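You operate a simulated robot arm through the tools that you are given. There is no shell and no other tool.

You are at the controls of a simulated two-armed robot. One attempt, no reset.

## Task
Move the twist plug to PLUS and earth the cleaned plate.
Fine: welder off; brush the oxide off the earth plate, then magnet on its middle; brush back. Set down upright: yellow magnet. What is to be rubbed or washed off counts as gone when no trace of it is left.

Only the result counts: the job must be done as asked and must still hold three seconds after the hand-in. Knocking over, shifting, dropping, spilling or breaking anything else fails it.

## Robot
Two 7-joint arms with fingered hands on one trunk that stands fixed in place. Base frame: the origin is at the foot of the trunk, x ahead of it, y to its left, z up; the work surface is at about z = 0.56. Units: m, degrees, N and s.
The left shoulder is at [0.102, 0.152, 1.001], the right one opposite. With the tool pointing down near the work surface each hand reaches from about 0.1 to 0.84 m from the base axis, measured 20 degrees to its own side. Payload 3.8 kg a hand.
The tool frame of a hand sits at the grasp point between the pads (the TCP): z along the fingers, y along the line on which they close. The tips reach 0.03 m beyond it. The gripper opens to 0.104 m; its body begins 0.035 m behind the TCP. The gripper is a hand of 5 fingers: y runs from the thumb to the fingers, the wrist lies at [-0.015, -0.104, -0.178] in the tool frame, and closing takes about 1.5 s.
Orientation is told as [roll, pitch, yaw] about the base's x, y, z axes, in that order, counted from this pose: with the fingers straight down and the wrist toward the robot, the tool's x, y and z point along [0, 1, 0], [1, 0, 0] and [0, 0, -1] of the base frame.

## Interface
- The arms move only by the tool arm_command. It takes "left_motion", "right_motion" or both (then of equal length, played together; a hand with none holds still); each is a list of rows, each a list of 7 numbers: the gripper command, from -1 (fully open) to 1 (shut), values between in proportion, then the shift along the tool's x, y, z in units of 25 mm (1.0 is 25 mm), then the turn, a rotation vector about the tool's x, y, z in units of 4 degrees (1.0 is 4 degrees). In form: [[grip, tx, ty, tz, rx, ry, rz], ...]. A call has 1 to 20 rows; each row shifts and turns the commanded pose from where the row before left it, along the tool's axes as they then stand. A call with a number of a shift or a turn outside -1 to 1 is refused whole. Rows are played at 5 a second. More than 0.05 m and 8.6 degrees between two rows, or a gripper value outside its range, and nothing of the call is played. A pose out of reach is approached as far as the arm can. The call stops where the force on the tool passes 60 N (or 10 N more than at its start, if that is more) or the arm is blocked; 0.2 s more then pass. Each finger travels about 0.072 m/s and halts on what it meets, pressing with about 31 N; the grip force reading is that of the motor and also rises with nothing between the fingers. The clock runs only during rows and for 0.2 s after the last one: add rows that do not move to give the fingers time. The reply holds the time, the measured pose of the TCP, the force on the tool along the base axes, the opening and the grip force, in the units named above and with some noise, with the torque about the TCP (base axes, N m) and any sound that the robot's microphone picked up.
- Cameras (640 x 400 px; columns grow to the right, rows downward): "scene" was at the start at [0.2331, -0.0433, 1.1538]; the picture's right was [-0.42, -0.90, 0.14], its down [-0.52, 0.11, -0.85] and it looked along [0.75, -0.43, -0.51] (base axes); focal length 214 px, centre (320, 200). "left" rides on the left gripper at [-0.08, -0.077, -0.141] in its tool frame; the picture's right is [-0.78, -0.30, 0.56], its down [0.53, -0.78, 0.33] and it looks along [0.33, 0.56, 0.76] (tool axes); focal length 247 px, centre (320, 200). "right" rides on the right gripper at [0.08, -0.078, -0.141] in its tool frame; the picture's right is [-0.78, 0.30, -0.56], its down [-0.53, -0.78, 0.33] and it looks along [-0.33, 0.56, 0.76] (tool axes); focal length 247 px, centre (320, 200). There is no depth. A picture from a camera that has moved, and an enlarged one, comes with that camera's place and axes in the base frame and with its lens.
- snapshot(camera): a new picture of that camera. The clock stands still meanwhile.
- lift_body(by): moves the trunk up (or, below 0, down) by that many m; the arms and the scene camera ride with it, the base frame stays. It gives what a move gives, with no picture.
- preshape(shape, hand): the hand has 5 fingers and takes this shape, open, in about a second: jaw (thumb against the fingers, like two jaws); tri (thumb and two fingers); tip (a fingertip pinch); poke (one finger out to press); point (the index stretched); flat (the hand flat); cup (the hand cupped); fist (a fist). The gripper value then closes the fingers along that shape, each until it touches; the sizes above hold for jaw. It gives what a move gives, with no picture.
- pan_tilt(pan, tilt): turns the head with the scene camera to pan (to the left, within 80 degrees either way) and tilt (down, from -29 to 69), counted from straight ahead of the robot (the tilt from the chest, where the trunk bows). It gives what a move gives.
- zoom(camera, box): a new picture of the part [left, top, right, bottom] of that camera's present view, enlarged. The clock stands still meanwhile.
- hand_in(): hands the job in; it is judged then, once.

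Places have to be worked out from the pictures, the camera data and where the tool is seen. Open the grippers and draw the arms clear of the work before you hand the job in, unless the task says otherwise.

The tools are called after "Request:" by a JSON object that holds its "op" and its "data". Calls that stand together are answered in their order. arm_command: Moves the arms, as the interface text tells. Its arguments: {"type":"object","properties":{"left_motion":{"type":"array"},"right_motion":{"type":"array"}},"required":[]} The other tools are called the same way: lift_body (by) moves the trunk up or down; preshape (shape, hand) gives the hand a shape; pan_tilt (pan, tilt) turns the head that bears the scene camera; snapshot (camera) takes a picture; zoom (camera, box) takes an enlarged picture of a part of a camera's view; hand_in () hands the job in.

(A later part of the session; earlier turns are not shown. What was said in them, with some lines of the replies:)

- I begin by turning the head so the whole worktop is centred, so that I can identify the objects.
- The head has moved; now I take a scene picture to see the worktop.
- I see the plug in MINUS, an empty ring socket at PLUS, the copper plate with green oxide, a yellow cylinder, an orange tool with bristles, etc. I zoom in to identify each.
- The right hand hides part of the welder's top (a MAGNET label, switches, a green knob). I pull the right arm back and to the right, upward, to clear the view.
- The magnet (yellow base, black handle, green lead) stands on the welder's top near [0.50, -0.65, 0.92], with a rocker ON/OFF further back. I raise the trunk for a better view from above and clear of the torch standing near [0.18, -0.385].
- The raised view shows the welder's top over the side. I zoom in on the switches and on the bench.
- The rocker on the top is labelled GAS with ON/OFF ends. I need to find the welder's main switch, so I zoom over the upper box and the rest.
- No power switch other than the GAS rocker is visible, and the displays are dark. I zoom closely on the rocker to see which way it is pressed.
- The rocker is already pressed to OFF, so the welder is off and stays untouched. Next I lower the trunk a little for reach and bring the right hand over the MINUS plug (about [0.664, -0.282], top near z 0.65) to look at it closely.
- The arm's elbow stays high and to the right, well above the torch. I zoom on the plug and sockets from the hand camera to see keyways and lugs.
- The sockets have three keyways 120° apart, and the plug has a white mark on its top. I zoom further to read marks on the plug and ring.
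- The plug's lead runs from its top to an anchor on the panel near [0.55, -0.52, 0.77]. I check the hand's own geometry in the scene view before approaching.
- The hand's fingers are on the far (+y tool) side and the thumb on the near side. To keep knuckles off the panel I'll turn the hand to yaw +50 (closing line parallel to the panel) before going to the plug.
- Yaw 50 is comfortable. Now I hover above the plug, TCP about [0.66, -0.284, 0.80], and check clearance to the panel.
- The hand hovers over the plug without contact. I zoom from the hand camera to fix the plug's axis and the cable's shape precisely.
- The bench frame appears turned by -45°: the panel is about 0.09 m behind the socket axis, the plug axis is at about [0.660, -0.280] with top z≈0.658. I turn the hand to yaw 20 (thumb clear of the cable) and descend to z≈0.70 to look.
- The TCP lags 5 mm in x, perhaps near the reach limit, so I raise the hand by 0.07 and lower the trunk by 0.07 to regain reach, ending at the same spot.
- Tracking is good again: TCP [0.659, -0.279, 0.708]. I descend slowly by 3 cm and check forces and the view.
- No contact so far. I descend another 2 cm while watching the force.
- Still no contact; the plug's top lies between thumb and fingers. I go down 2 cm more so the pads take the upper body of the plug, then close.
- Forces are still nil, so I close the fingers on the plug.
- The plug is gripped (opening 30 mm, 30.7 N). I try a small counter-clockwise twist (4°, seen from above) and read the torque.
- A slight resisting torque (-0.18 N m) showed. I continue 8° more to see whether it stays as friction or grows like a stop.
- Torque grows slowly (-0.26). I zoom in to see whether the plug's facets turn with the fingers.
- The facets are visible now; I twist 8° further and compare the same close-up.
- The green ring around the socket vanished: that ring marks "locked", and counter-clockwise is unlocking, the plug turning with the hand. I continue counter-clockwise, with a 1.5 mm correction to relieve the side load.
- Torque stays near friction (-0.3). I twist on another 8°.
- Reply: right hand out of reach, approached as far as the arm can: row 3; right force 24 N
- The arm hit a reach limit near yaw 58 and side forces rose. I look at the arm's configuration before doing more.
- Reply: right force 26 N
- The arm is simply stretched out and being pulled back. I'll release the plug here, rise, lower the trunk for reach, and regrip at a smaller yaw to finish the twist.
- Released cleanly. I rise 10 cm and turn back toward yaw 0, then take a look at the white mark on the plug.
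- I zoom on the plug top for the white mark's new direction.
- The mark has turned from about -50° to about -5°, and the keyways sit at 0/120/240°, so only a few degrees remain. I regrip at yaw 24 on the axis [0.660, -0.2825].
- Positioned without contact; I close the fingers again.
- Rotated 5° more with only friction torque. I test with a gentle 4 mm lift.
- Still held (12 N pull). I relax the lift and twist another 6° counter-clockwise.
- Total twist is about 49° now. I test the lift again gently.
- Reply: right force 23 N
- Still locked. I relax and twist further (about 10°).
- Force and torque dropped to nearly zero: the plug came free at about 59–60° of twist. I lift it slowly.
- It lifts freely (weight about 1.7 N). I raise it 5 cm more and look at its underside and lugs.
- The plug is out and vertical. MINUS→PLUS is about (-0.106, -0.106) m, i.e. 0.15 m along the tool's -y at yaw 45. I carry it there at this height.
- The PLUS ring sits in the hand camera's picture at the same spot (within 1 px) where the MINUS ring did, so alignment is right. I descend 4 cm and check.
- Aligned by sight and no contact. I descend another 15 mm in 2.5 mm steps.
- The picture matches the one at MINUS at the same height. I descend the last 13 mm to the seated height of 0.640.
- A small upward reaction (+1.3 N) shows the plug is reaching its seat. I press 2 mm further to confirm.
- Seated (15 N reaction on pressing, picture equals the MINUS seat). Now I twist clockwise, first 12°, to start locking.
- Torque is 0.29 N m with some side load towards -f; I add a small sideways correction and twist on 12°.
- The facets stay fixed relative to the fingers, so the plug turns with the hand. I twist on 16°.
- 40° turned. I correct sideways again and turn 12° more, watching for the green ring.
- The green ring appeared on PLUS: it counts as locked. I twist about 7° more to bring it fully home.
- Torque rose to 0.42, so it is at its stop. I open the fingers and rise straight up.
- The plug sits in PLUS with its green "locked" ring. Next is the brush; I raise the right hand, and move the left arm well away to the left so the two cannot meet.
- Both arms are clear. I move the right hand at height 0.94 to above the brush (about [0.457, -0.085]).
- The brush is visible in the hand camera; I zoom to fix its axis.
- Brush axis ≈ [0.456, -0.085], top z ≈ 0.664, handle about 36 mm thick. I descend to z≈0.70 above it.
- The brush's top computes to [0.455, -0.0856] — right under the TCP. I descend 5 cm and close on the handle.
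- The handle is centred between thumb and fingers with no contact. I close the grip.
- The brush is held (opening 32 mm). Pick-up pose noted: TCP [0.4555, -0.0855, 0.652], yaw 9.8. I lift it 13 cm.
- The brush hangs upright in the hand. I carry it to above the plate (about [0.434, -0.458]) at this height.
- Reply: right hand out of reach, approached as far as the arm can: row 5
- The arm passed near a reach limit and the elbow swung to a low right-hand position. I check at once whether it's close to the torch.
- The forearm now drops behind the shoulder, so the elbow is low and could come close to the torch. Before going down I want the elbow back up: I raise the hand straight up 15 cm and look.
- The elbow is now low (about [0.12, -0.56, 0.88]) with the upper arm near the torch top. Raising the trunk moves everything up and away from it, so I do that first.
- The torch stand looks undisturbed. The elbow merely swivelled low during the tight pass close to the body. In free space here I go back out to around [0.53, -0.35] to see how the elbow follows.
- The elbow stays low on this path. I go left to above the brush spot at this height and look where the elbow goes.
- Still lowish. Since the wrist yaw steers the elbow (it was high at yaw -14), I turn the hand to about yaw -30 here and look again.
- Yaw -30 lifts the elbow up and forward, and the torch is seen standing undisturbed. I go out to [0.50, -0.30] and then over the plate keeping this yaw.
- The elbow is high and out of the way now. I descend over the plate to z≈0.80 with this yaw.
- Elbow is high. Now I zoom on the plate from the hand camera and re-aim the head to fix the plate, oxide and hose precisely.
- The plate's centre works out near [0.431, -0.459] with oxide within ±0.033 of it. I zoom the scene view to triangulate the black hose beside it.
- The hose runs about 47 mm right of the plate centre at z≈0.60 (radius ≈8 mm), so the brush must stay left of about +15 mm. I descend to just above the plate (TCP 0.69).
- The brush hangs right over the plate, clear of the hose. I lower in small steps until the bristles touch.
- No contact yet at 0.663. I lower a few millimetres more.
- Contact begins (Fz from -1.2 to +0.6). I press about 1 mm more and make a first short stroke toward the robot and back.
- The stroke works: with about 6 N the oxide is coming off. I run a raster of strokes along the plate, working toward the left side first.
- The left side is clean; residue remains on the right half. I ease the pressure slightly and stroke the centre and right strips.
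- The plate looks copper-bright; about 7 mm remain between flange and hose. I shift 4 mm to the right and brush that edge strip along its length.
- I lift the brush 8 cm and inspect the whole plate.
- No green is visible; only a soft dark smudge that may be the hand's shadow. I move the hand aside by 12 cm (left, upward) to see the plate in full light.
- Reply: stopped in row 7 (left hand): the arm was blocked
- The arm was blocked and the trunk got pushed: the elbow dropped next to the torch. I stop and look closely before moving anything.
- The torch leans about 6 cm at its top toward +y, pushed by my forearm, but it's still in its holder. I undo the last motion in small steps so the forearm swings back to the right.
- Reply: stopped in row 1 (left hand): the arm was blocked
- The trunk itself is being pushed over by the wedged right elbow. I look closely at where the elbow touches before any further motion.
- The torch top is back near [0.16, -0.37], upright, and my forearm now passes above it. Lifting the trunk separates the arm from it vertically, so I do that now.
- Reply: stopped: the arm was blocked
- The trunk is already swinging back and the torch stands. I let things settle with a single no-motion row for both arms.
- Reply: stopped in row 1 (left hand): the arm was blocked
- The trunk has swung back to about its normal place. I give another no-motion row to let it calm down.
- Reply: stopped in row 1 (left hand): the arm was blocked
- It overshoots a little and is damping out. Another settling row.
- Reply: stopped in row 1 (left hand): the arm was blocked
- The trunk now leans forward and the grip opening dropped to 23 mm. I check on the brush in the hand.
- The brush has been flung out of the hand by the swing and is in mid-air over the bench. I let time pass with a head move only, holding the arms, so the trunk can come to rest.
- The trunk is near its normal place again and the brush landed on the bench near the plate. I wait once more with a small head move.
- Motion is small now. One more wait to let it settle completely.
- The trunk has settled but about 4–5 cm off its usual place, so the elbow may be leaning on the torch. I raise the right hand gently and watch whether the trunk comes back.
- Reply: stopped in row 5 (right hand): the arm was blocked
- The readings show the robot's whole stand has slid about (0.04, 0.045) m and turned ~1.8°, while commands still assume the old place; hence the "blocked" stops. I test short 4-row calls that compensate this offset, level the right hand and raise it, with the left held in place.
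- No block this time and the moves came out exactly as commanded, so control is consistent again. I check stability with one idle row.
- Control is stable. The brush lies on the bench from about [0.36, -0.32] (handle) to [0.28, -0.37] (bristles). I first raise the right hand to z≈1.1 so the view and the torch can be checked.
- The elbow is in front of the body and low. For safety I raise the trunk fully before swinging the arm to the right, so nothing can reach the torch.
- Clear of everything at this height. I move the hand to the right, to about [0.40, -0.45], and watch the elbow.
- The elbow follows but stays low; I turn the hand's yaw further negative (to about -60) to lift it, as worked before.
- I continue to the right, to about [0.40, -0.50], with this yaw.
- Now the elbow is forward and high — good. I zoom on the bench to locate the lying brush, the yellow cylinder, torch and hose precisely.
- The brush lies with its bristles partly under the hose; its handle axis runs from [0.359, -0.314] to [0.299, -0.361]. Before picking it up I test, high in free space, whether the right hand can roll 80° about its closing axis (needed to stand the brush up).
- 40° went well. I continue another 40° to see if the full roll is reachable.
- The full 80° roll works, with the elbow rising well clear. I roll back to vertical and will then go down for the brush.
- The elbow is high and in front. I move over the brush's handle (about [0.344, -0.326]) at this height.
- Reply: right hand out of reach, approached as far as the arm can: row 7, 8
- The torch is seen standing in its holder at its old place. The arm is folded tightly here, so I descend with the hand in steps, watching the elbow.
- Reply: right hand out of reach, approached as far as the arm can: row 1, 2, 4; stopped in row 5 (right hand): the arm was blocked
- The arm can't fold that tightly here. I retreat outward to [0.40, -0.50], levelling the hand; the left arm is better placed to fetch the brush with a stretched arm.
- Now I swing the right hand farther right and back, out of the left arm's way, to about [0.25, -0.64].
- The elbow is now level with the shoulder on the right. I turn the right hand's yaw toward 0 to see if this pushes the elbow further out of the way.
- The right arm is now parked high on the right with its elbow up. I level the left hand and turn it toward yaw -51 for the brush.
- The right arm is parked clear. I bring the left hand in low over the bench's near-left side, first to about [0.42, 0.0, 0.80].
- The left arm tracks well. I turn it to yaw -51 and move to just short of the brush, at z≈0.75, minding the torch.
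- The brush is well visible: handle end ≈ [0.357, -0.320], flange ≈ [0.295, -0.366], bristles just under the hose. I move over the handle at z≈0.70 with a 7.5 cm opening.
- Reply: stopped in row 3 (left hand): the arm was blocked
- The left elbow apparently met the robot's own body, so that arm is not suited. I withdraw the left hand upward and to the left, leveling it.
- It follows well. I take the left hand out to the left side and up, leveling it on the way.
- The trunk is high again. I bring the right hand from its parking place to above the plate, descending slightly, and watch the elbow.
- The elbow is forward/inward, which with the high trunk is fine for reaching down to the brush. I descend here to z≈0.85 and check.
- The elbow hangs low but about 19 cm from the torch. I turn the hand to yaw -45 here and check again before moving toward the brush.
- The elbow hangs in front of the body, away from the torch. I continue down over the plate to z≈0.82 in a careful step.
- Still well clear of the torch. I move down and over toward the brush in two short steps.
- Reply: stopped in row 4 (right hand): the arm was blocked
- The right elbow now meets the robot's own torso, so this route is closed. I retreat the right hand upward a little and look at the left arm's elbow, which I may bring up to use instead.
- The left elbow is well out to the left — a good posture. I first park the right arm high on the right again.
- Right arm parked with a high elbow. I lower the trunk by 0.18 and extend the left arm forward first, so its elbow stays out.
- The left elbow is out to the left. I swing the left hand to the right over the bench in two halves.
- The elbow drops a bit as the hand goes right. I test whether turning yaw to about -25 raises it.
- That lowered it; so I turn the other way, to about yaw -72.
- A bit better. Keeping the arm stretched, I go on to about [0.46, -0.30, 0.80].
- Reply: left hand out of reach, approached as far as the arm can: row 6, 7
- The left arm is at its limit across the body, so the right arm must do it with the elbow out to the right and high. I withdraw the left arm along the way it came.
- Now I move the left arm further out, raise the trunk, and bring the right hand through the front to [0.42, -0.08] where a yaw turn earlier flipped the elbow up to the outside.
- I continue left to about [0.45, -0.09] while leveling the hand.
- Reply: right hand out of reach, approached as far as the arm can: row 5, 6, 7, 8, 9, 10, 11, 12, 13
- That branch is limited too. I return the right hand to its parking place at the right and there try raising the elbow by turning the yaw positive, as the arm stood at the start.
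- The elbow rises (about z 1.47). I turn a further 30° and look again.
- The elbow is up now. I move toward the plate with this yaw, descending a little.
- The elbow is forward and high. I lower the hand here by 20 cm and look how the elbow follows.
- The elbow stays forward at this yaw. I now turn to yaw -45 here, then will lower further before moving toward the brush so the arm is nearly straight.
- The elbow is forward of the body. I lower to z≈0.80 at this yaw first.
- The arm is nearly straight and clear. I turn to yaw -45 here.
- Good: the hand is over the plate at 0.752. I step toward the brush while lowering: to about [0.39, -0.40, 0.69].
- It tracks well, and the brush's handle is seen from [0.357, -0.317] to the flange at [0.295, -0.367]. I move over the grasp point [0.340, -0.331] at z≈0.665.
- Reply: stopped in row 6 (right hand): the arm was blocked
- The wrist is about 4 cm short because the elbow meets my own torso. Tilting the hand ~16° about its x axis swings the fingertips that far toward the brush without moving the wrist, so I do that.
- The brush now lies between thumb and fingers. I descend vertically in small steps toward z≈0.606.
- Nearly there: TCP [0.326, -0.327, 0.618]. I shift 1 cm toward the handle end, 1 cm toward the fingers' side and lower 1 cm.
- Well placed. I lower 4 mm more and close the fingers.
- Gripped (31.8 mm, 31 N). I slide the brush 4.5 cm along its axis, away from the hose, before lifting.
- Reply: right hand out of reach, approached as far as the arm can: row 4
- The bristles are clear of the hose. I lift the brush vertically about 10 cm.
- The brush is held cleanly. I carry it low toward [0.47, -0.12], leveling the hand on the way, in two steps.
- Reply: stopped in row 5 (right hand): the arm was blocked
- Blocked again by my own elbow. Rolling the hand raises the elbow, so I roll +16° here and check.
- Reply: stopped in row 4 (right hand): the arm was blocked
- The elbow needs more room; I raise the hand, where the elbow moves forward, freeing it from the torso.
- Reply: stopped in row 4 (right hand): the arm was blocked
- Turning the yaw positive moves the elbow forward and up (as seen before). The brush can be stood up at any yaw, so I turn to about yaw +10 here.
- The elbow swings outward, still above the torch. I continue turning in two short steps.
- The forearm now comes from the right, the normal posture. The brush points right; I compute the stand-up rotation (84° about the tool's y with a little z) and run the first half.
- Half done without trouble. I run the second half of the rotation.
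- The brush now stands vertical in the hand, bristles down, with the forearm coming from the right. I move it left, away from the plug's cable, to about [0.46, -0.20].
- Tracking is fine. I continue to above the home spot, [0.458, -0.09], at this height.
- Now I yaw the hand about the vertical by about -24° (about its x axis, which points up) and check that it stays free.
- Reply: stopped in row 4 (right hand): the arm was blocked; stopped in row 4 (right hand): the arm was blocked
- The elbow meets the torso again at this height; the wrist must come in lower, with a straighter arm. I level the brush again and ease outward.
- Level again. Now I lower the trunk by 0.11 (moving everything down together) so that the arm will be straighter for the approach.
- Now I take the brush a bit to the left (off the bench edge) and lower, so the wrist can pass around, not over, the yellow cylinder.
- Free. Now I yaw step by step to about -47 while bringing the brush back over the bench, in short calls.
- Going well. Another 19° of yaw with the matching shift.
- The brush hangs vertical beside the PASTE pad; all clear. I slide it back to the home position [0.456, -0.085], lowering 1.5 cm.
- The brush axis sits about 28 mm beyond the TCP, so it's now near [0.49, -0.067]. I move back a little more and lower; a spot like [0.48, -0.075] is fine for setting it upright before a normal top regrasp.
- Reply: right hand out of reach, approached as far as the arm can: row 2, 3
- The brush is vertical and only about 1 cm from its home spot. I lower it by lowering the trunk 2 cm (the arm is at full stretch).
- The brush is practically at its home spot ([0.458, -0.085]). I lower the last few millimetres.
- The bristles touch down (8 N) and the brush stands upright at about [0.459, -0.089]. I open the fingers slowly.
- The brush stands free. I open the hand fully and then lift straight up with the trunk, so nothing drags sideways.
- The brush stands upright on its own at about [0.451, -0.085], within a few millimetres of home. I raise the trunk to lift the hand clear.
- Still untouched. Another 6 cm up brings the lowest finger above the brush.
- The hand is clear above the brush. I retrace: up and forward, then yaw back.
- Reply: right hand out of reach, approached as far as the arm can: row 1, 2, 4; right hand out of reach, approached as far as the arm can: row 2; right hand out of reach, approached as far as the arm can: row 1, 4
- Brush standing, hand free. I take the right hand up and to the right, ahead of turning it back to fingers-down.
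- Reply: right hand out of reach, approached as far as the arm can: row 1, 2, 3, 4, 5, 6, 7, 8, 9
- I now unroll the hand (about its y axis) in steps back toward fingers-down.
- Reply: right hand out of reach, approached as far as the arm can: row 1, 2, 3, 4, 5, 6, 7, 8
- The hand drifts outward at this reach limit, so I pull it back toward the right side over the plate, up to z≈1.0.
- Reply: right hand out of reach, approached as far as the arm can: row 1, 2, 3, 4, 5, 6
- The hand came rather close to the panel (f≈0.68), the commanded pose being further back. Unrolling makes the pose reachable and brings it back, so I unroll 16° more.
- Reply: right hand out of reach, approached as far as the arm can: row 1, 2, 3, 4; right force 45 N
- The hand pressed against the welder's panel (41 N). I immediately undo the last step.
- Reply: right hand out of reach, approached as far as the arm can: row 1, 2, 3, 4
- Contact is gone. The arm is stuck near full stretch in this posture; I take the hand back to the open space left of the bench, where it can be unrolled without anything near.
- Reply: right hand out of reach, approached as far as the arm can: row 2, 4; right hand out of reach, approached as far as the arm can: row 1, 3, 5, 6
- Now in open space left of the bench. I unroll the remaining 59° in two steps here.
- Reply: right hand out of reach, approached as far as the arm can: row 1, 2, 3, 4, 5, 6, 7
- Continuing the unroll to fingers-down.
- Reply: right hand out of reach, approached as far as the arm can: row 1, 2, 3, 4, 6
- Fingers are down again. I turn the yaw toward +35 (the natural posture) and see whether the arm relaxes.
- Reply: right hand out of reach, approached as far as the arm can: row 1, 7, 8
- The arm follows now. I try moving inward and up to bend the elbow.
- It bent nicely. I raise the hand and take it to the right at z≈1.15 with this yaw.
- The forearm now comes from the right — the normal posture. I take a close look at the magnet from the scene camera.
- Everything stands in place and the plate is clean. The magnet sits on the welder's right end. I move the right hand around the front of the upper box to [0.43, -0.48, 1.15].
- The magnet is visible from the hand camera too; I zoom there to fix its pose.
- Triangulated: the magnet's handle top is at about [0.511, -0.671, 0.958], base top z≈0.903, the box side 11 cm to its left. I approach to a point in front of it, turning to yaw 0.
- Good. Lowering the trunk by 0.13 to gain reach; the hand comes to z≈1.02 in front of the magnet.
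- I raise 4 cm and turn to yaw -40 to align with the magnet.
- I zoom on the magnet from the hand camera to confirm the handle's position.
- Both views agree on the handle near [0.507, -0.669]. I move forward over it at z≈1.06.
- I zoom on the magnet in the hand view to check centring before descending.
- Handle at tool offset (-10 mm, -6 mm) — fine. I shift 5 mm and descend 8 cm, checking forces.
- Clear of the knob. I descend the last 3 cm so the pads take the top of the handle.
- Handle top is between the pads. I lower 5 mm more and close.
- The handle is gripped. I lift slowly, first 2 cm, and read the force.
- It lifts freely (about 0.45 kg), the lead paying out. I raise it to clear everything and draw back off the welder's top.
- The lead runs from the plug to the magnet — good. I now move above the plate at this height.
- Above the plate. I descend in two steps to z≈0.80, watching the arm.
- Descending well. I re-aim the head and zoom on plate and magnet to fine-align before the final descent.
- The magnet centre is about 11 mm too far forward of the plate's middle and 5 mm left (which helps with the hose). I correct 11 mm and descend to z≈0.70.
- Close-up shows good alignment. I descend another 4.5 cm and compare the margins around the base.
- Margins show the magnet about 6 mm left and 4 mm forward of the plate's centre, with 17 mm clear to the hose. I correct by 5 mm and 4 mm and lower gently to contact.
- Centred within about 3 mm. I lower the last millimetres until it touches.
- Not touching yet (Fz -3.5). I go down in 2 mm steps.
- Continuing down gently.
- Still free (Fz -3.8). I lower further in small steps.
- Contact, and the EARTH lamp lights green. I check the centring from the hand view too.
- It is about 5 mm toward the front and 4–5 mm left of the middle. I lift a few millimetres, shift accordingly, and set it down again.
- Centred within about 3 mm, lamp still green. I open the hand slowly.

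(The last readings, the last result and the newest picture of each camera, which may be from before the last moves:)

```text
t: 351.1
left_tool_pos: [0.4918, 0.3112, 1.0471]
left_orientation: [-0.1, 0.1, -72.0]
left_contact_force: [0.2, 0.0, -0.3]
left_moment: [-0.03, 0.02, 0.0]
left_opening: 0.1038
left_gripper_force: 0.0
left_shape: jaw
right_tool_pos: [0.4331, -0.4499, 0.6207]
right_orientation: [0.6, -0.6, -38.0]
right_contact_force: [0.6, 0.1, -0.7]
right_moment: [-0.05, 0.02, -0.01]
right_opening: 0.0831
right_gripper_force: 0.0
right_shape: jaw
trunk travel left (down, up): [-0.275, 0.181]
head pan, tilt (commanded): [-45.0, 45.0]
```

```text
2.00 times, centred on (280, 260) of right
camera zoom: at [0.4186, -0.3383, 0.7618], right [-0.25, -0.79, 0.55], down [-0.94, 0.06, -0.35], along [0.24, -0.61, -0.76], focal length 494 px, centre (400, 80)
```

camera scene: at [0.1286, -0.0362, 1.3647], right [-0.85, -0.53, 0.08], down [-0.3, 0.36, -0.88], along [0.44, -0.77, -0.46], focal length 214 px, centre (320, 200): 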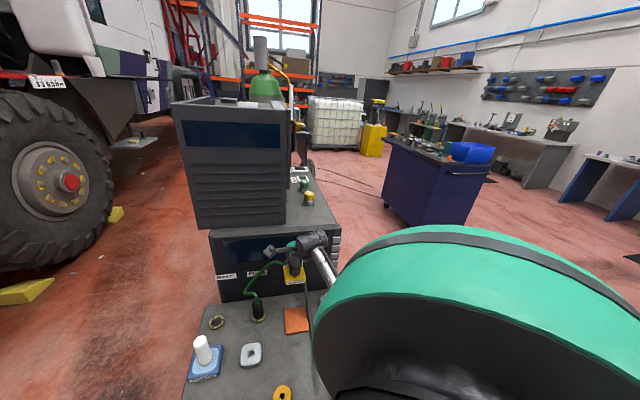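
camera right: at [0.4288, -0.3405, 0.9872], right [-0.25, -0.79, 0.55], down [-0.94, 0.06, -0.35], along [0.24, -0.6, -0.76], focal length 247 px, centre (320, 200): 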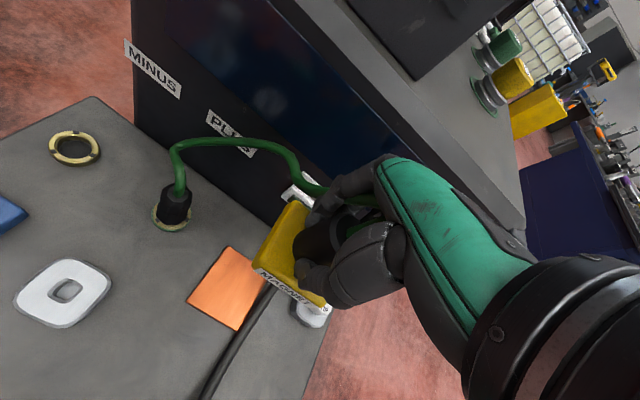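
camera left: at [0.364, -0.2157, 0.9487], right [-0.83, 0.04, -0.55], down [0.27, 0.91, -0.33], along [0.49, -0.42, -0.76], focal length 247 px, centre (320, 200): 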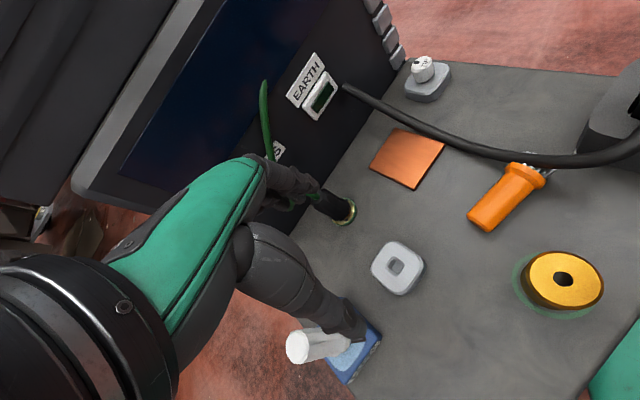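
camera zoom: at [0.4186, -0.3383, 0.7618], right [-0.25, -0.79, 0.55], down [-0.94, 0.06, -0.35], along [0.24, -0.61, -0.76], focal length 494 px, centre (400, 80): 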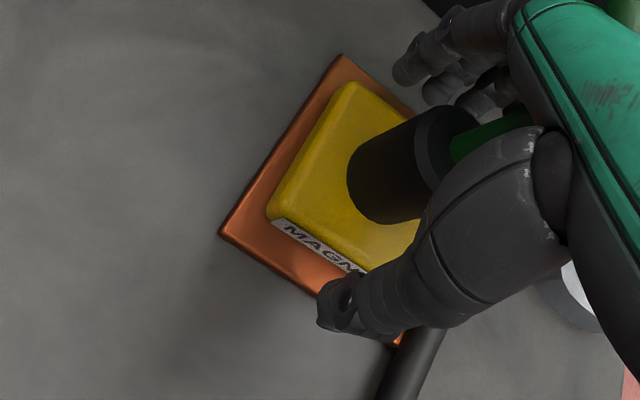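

Released; the magnet stands upright and the lamp stays green. I rise straight up, slowly at first.

Request:
{"op": "arm_command", "data": {"right_motion": [[-0.6, 0, 0, -0.2, 0, 0, 0], [-0.6, 0, 0, -0.4, 0, 0, 0], [-0.6, 0, 0, -0.5, 0, 0, 0], [-0.6, 0, 0, -0.6, 0, 0, 0], [-0.6, 0, 0, -0.8, 0, 0, 0], [-0.6, 0, 0, 0, 0, 0, 0]]}}

Request:
{"op": "zoom", "data": {"camera": "scene", "box": [280, 150, 400, 260]}}

```text
t: 352.5
left_tool_pos: [0.4927, 0.3118, 1.0451]
left_orientation: [-0.1, 0.1, -72.0]
left_contact_force: [0.5, 0.0, -1.0]
left_moment: [-0.01, -0.02, 0.02]
left_opening: 0.104
left_gripper_force: 0.0
left_shape: jaw
right_tool_pos: [0.4327, -0.4496, 0.685]
right_orientation: [0.5, -0.7, -38.0]
right_contact_force: [0.5, -0.8, -0.5]
right_moment: [0.02, 0.04, -0.01]
right_opening: 0.0829
right_gripper_force: 0.1
right_shape: jaw
trunk travel left (down, up): [-0.275, 0.181]
head pan, tilt (commanded): [-45.0, 45.0]
```

```text
3.64 times, centred on (340, 205) of scene
camera zoom: at [0.1363, -0.0134, 1.3333], right [-0.68, -0.73, 0.06], down [-0.58, 0.48, -0.66], along [0.45, -0.49, -0.75], focal length 780 px, centre (247, 182)
```

zoom: 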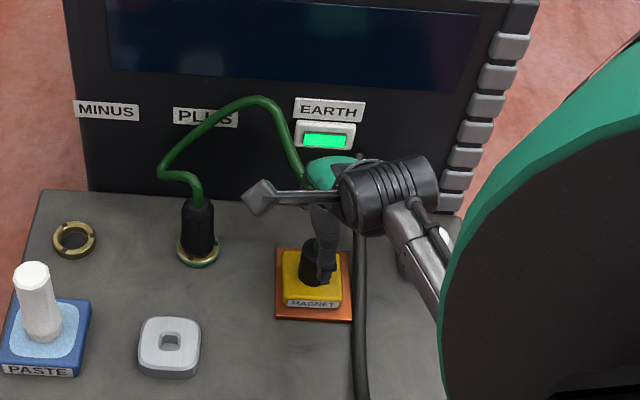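

The magnet stays put. I continue straight up to z≈1.06.

Request:
{"op": "arm_command", "data": {"right_motion": [[-0.6, 0, 0, -0.8, 0, 0, 0], [-0.6, 0, 0, -1, 0, 0, 0], [-0.6, 0, 0, -1, 0, 0, 0], [-0.6, 0, 0, -1, 0, 0, 0], [-0.6, 0, 0, -1, 0, 0, 0], [-0.6, 0, 0, -1, 0, 0, 0], [-0.6, 0, 0, -1, 0, 0, 0], [-0.6, 0, 0, -1, 0, 0, 0]]}}

Request:
{"op": "snapshot", "data": {"camera": "scene"}}

Request:
{"op": "arm_command", "data": {"right_motion": [[-0.6, 0, 0, -1, 0, 0, 0], [-0.6, 0, 0, -1, 0, 0, 0], [-0.6, 0, 0, -1, 0, 0, 0], [-0.6, 0, 0, -1, 0, 0, 0], [-0.6, 0, 0, -1, 0, 0, 0], [-0.6, 0, 0, -1, 0, 0, 0], [-0.6, 0, 0, -1, 0, 0, 0], [-0.6, 0, 0, 0, 0, 0, 0]]}}

Request:
{"op": "snapshot", "data": {"camera": "scene"}}

```text
t: 354.3
left_tool_pos: [0.4924, 0.3133, 1.0468]
left_orientation: [-0.2, 0.1, -71.9]
left_contact_force: [-0.3, -0.5, 0.3]
left_moment: [0.0, -0.03, 0.03]
left_opening: 0.1041
left_gripper_force: 0.1
left_shape: jaw
right_tool_pos: [0.4293, -0.4494, 0.878]
right_orientation: [0.7, -0.7, -38.1]
right_contact_force: [0.2, 0.6, -0.6]
right_moment: [0.0, 0.0, -0.01]
right_opening: 0.0831
right_gripper_force: 0.1
right_shape: jaw
trunk travel left (down, up): [-0.275, 0.181]
head pan, tilt (commanded): [-45.0, 45.0]
```

```text
taken
camera scene: at [0.1363, -0.0132, 1.3333], right [-0.68, -0.73, 0.06], down [-0.58, 0.48, -0.66], along [0.45, -0.49, -0.75], focal length 214 px, centre (320, 200)
```

scene: 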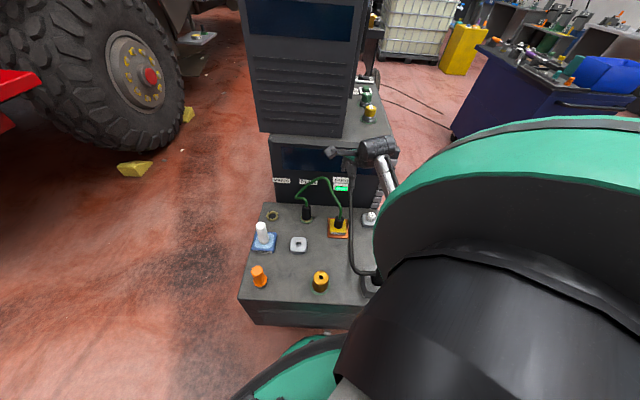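

```text
t: 356.1
left_tool_pos: [0.492, 0.3107, 1.0474]
left_orientation: [-0.1, 0.2, -72.0]
left_contact_force: [0.1, -0.1, -1.5]
left_moment: [0.02, 0.01, 0.0]
left_opening: 0.1038
left_gripper_force: 0.0
left_shape: jaw
right_tool_pos: [0.4274, -0.4516, 1.0541]
right_orientation: [0.6, -0.7, -38.0]
right_contact_force: [0.0, 0.8, -0.5]
right_moment: [-0.01, 0.0, 0.0]
right_opening: 0.0831
right_gripper_force: 0.1
right_shape: jaw
trunk travel left (down, up): [-0.275, 0.181]
head pan, tilt (commanded): [-45.0, 45.0]
```

```text
taken
camera scene: at [0.1361, -0.0133, 1.3333], right [-0.68, -0.73, 0.06], down [-0.58, 0.48, -0.66], along [0.45, -0.49, -0.75], focal length 214 px, centre (320, 200)
```

scene: 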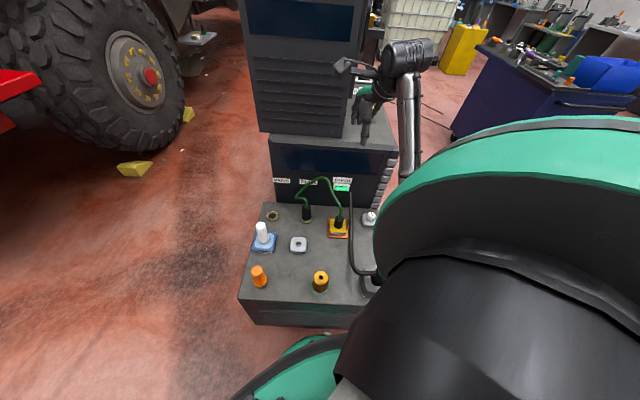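

All good. I raise the trunk and move the right hand out to the right and back, clear of the work.

Request:
{"op": "lift_body", "data": {"by": 0.13}}

Request:
{"op": "arm_command", "data": {"right_motion": [[-0.6, -0.4, 0, 0, 0, 0, -0.8], [-0.6, -0.7, 0, 0, 0, 0, -1], [-0.6, -0.8, 0, 0, 0, 0, -1], [-0.6, -0.8, -0.1, 0, 0, 0, -1], [-0.6, -0.8, -0.2, 0, 0, 0, -1], [-0.6, -0.8, -0.3, 0, 0, 0, -1], [-0.6, -0.8, -0.4, 0, 0, 0, -1], [-0.6, -0.7, -0.5, 0, 0, 0, -1], [-0.6, -0.6, -0.6, 0, 0, 0, -1], [-0.6, -0.4, -0.6, 0, 0, 0, 0], [-0.6, 0, 0, 0, 0, 0, 0]]}}

Request:
{"op": "snapshot", "data": {"camera": "scene"}}

Request:
{"op": "snapshot", "data": {"camera": "right"}}

```text
t: 357.7
left_tool_pos: [0.4909, 0.3118, 1.1771]
left_orientation: [-0.1, 0.2, -71.9]
left_contact_force: [-0.2, 0.5, 0.8]
left_moment: [0.01, 0.04, 0.02]
left_opening: 0.1037
left_gripper_force: 0.1
left_shape: jaw
right_tool_pos: [0.426, -0.4499, 1.1819]
right_orientation: [0.6, -0.7, -38.0]
right_contact_force: [0.5, -0.3, 0.5]
right_moment: [0.01, -0.01, 0.01]
right_opening: 0.083
right_gripper_force: 0.0
right_shape: jaw
trunk travel left (down, up): [-0.405, 0.051]
head pan, tilt (commanded): [-45.0, 45.0]
```

```text
t: 360.1
left_tool_pos: [0.4915, 0.3119, 1.1757]
left_orientation: [-0.1, 0.1, -71.8]
left_contact_force: [-0.2, -0.2, 0.3]
left_moment: [-0.03, -0.02, -0.06]
left_opening: 0.104
left_gripper_force: 0.1
left_shape: jaw
right_tool_pos: [0.3001, -0.5937, 1.1801]
right_orientation: [0.2, -0.9, -2.8]
right_contact_force: [-0.2, 0.8, 0.7]
right_moment: [0.0, 0.03, -0.03]
right_opening: 0.083
right_gripper_force: 0.1
right_shape: jaw
trunk travel left (down, up): [-0.405, 0.051]
head pan, tilt (commanded): [-45.0, 45.0]
```

```text
taken
camera scene: at [0.1027, -0.0143, 1.4726], right [-0.68, -0.73, 0.01], down [-0.52, 0.48, -0.7], along [0.51, -0.48, -0.71], focal length 214 px, centre (320, 200)
```

scene: 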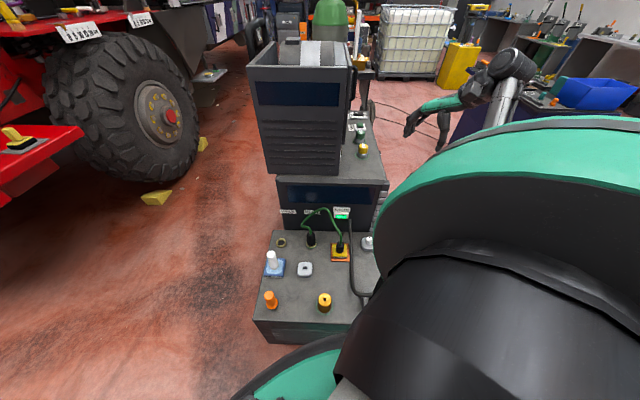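

```text
taken
camera right: at [0.224, -0.5099, 1.321], right [0.25, -0.79, 0.56], down [-0.8, -0.5, -0.35], along [0.55, -0.36, -0.75], focal length 247 px, centre (320, 200)
```

right: 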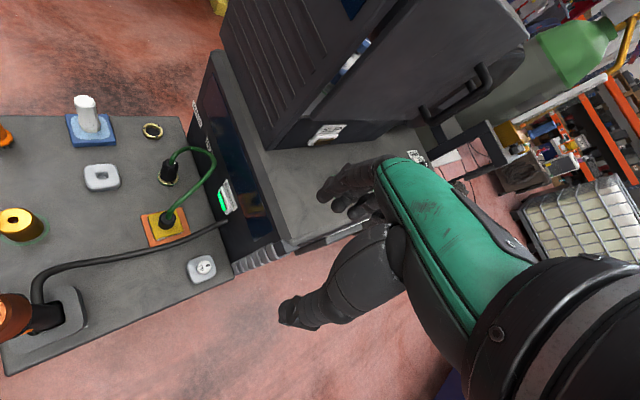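

The arms are clear. I inspect the whole result closely: plug, magnet, lamp, brush, torch.

Request:
{"op": "zoom", "data": {"camera": "scene", "box": [245, 195, 395, 350]}}

Request:
{"op": "zoom", "data": {"camera": "right", "box": [0, 90, 260, 360]}}

Request:
{"op": "zoom", "data": {"camera": "right", "box": [130, 190, 210, 260]}}

Request:
{"op": "zoom", "data": {"camera": "scene", "box": [255, 245, 345, 325]}}

```text
2.58 times, centred on (320, 272) of scene
camera zoom: at [0.1027, -0.0143, 1.4726], right [-0.68, -0.73, 0.01], down [-0.52, 0.48, -0.7], along [0.51, -0.48, -0.71], focal length 554 px, centre (320, 13)
```

zoom: 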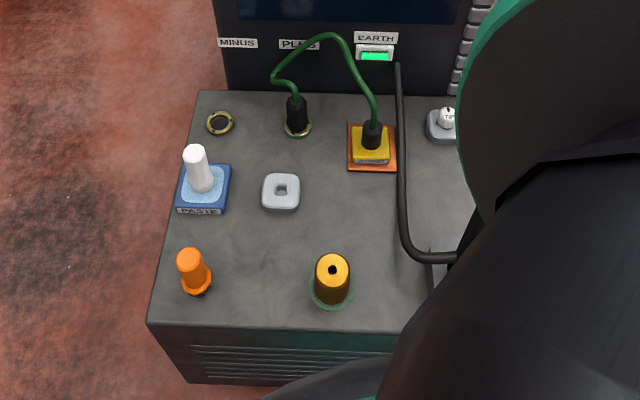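

```text
1.48 times, centred on (130, 225) of right
camera zoom: at [0.224, -0.5099, 1.321], right [0.25, -0.79, 0.56], down [-0.8, -0.5, -0.35], along [0.55, -0.36, -0.75], focal length 366 px, centre (602, 163)
```

zoom: 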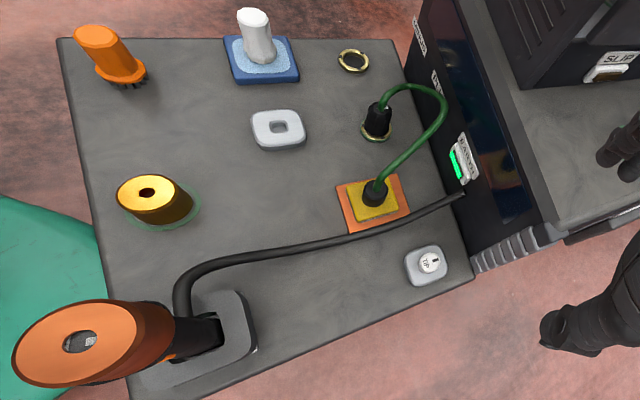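

```text
5.71 times, centred on (170, 225) of right
camera zoom: at [0.224, -0.5099, 1.321], right [0.25, -0.79, 0.56], down [-0.8, -0.5, -0.35], along [0.55, -0.36, -0.75], focal length 1411 px, centre (1177, 57)
```

zoom: 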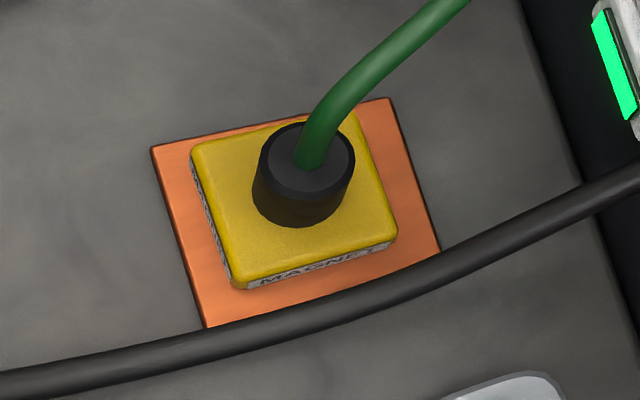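

```text
5.00 times, centred on (300, 285) of scene
camera zoom: at [0.1027, -0.0143, 1.4726], right [-0.68, -0.73, 0.01], down [-0.52, 0.48, -0.7], along [0.51, -0.48, -0.71], focal length 1072 px, centre (420, -225)
```

zoom: 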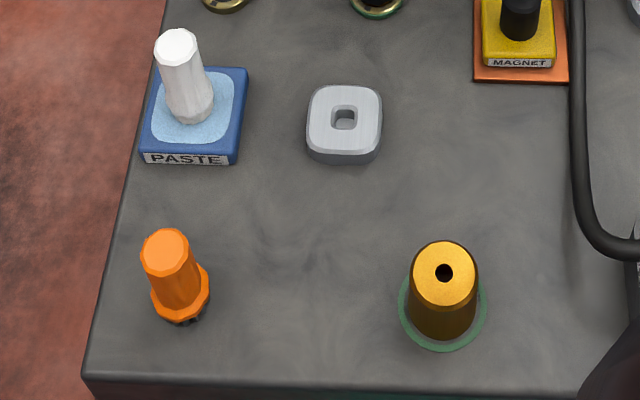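

Everything is as asked: plug locked in PLUS, clean plate with the magnet upright in its middle, EARTH lamp green, brush upright at its place, torch and the rest untouched. I open the right hand fully, and let a moment pass.

Request:
{"op": "arm_command", "data": {"right_motion": [[-0.8, 0, 0, -0.5, 0, 0, 0], [-1, 0, 0, -0.5, 0, 0, 0], [-1, 0, 0, 0, 0, 0, 0], [-1, 0, 0, 0, 0, 0, 0], [-1, 0, 0, 0, 0, 0, 0]]}}

Request:
{"op": "zoom", "data": {"camera": "scene", "box": [245, 195, 395, 350]}}

Request:
{"op": "zoom", "data": {"camera": "right", "box": [130, 130, 230, 260]}}

Request:
{"op": "zoom", "data": {"camera": "scene", "box": [335, 100, 385, 150]}}

```text
t: 361.3
left_tool_pos: [0.4922, 0.3108, 1.1778]
left_orientation: [-0.1, 0.2, -71.9]
left_contact_force: [-0.1, 0.4, -0.7]
left_moment: [-0.03, -0.01, 0.01]
left_opening: 0.1038
left_gripper_force: 0.1
left_shape: jaw
right_tool_pos: [0.3005, -0.5922, 1.2068]
right_orientation: [0.1, -1.0, -2.8]
right_contact_force: [0.1, -0.1, 0.5]
right_moment: [0.02, 0.02, 0.01]
right_opening: 0.1037
right_gripper_force: 0.2
right_shape: jaw
trunk travel left (down, up): [-0.405, 0.051]
head pan, tilt (commanded): [-45.0, 45.0]
```

```text
2.58 times, centred on (320, 272) of scene
camera zoom: at [0.1025, -0.0144, 1.4726], right [-0.68, -0.73, 0.01], down [-0.52, 0.48, -0.7], along [0.51, -0.48, -0.71], focal length 554 px, centre (320, 13)
```

zoom: 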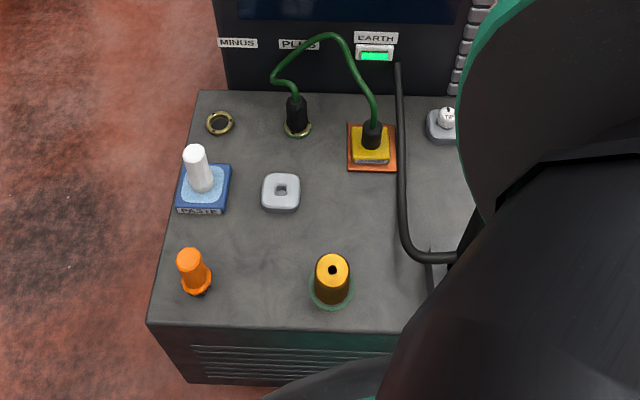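

```text
3.08 times, centred on (180, 195) of right
camera zoom: at [0.2235, -0.5091, 1.3465], right [0.25, -0.79, 0.56], down [-0.8, -0.5, -0.35], along [0.55, -0.36, -0.75], focal length 760 px, centre (751, 215)
```

zoom: 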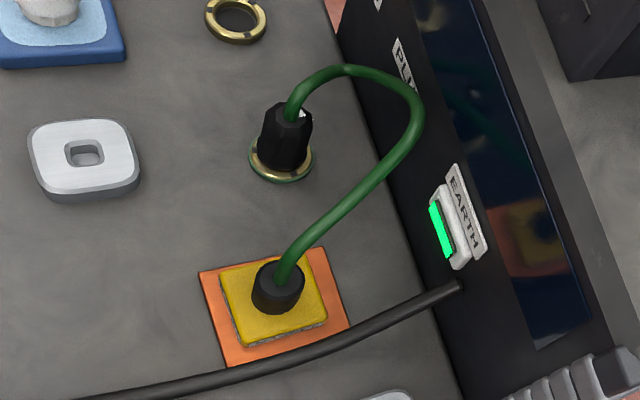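

```text
8.00 times, centred on (360, 125) of scene
camera zoom: at [0.1025, -0.0144, 1.4726], right [-0.68, -0.73, 0.01], down [-0.52, 0.48, -0.7], along [0.51, -0.48, -0.71], focal length 1716 px, centre (0, 800)
```

zoom: 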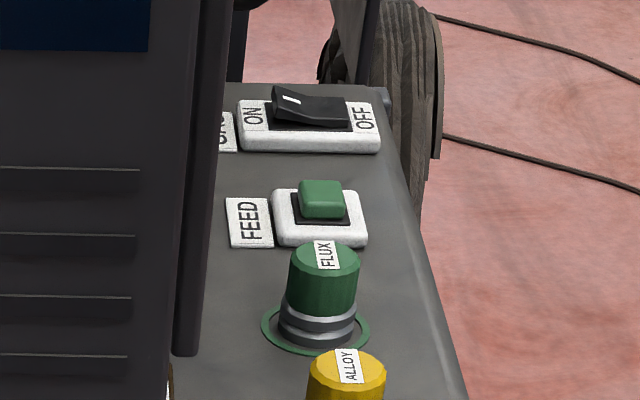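

All readings and pictures are steady: the plug is locked in PLUS, the magnet stands upright on the clean plate with EARTH lit, the brush is back, the rocker is still OFF, and both arms are open and clear. I hand in the job.

Request:
{"op": "hand_in", "data": {}}

```text
The job is handed in.
```

The job is handed in: the twist plug is in PLUS and the cleaned plate is earthed. Getting there was not clean, because partway through my right arm hit the torch and I lost the brush.

**State at hand-in**
- **Plug:** moved from MINUS to PLUS and twisted home. The green ring that marks a locked plug shows at PLUS.
- **Plate:** brushed with the orange brush; I saw no trace of oxide left on it in the pictures before the magnet went on.
- **Magnet:** stands upright on the plate, about 3 mm from its middle, and the EARTH lamp lit green when it touched down.
- **Brush:** stands upright at its old place, about 6 mm off by my measurements.
- **Welder:** I left all switches alone. I found no power switch; the only on/off switch I could see is the rocker marked GAS, and it was already at OFF. I took the welder to be off already.

**What went wrong**
- **Torch:** while I lifted the hand away after brushing, my right arm caught the torch and tilted it. It came back upright in its holder, and I measured it about 5 mm from where it should be.
- **Robot:** the collision made the robot rock, and it settled about 6 cm from where it started, turned by about 2 degrees.
- **Brush:** it was thrown from the hand and landed on the bench by the hose. I picked it up, turned it upright and put it back.
- **Welder panel:** the right hand later pressed against the welder's front with about 40 N for a moment. I backed off at once and saw no shift afterwards.

In the last pictures everything else on the bench looked undisturbed.
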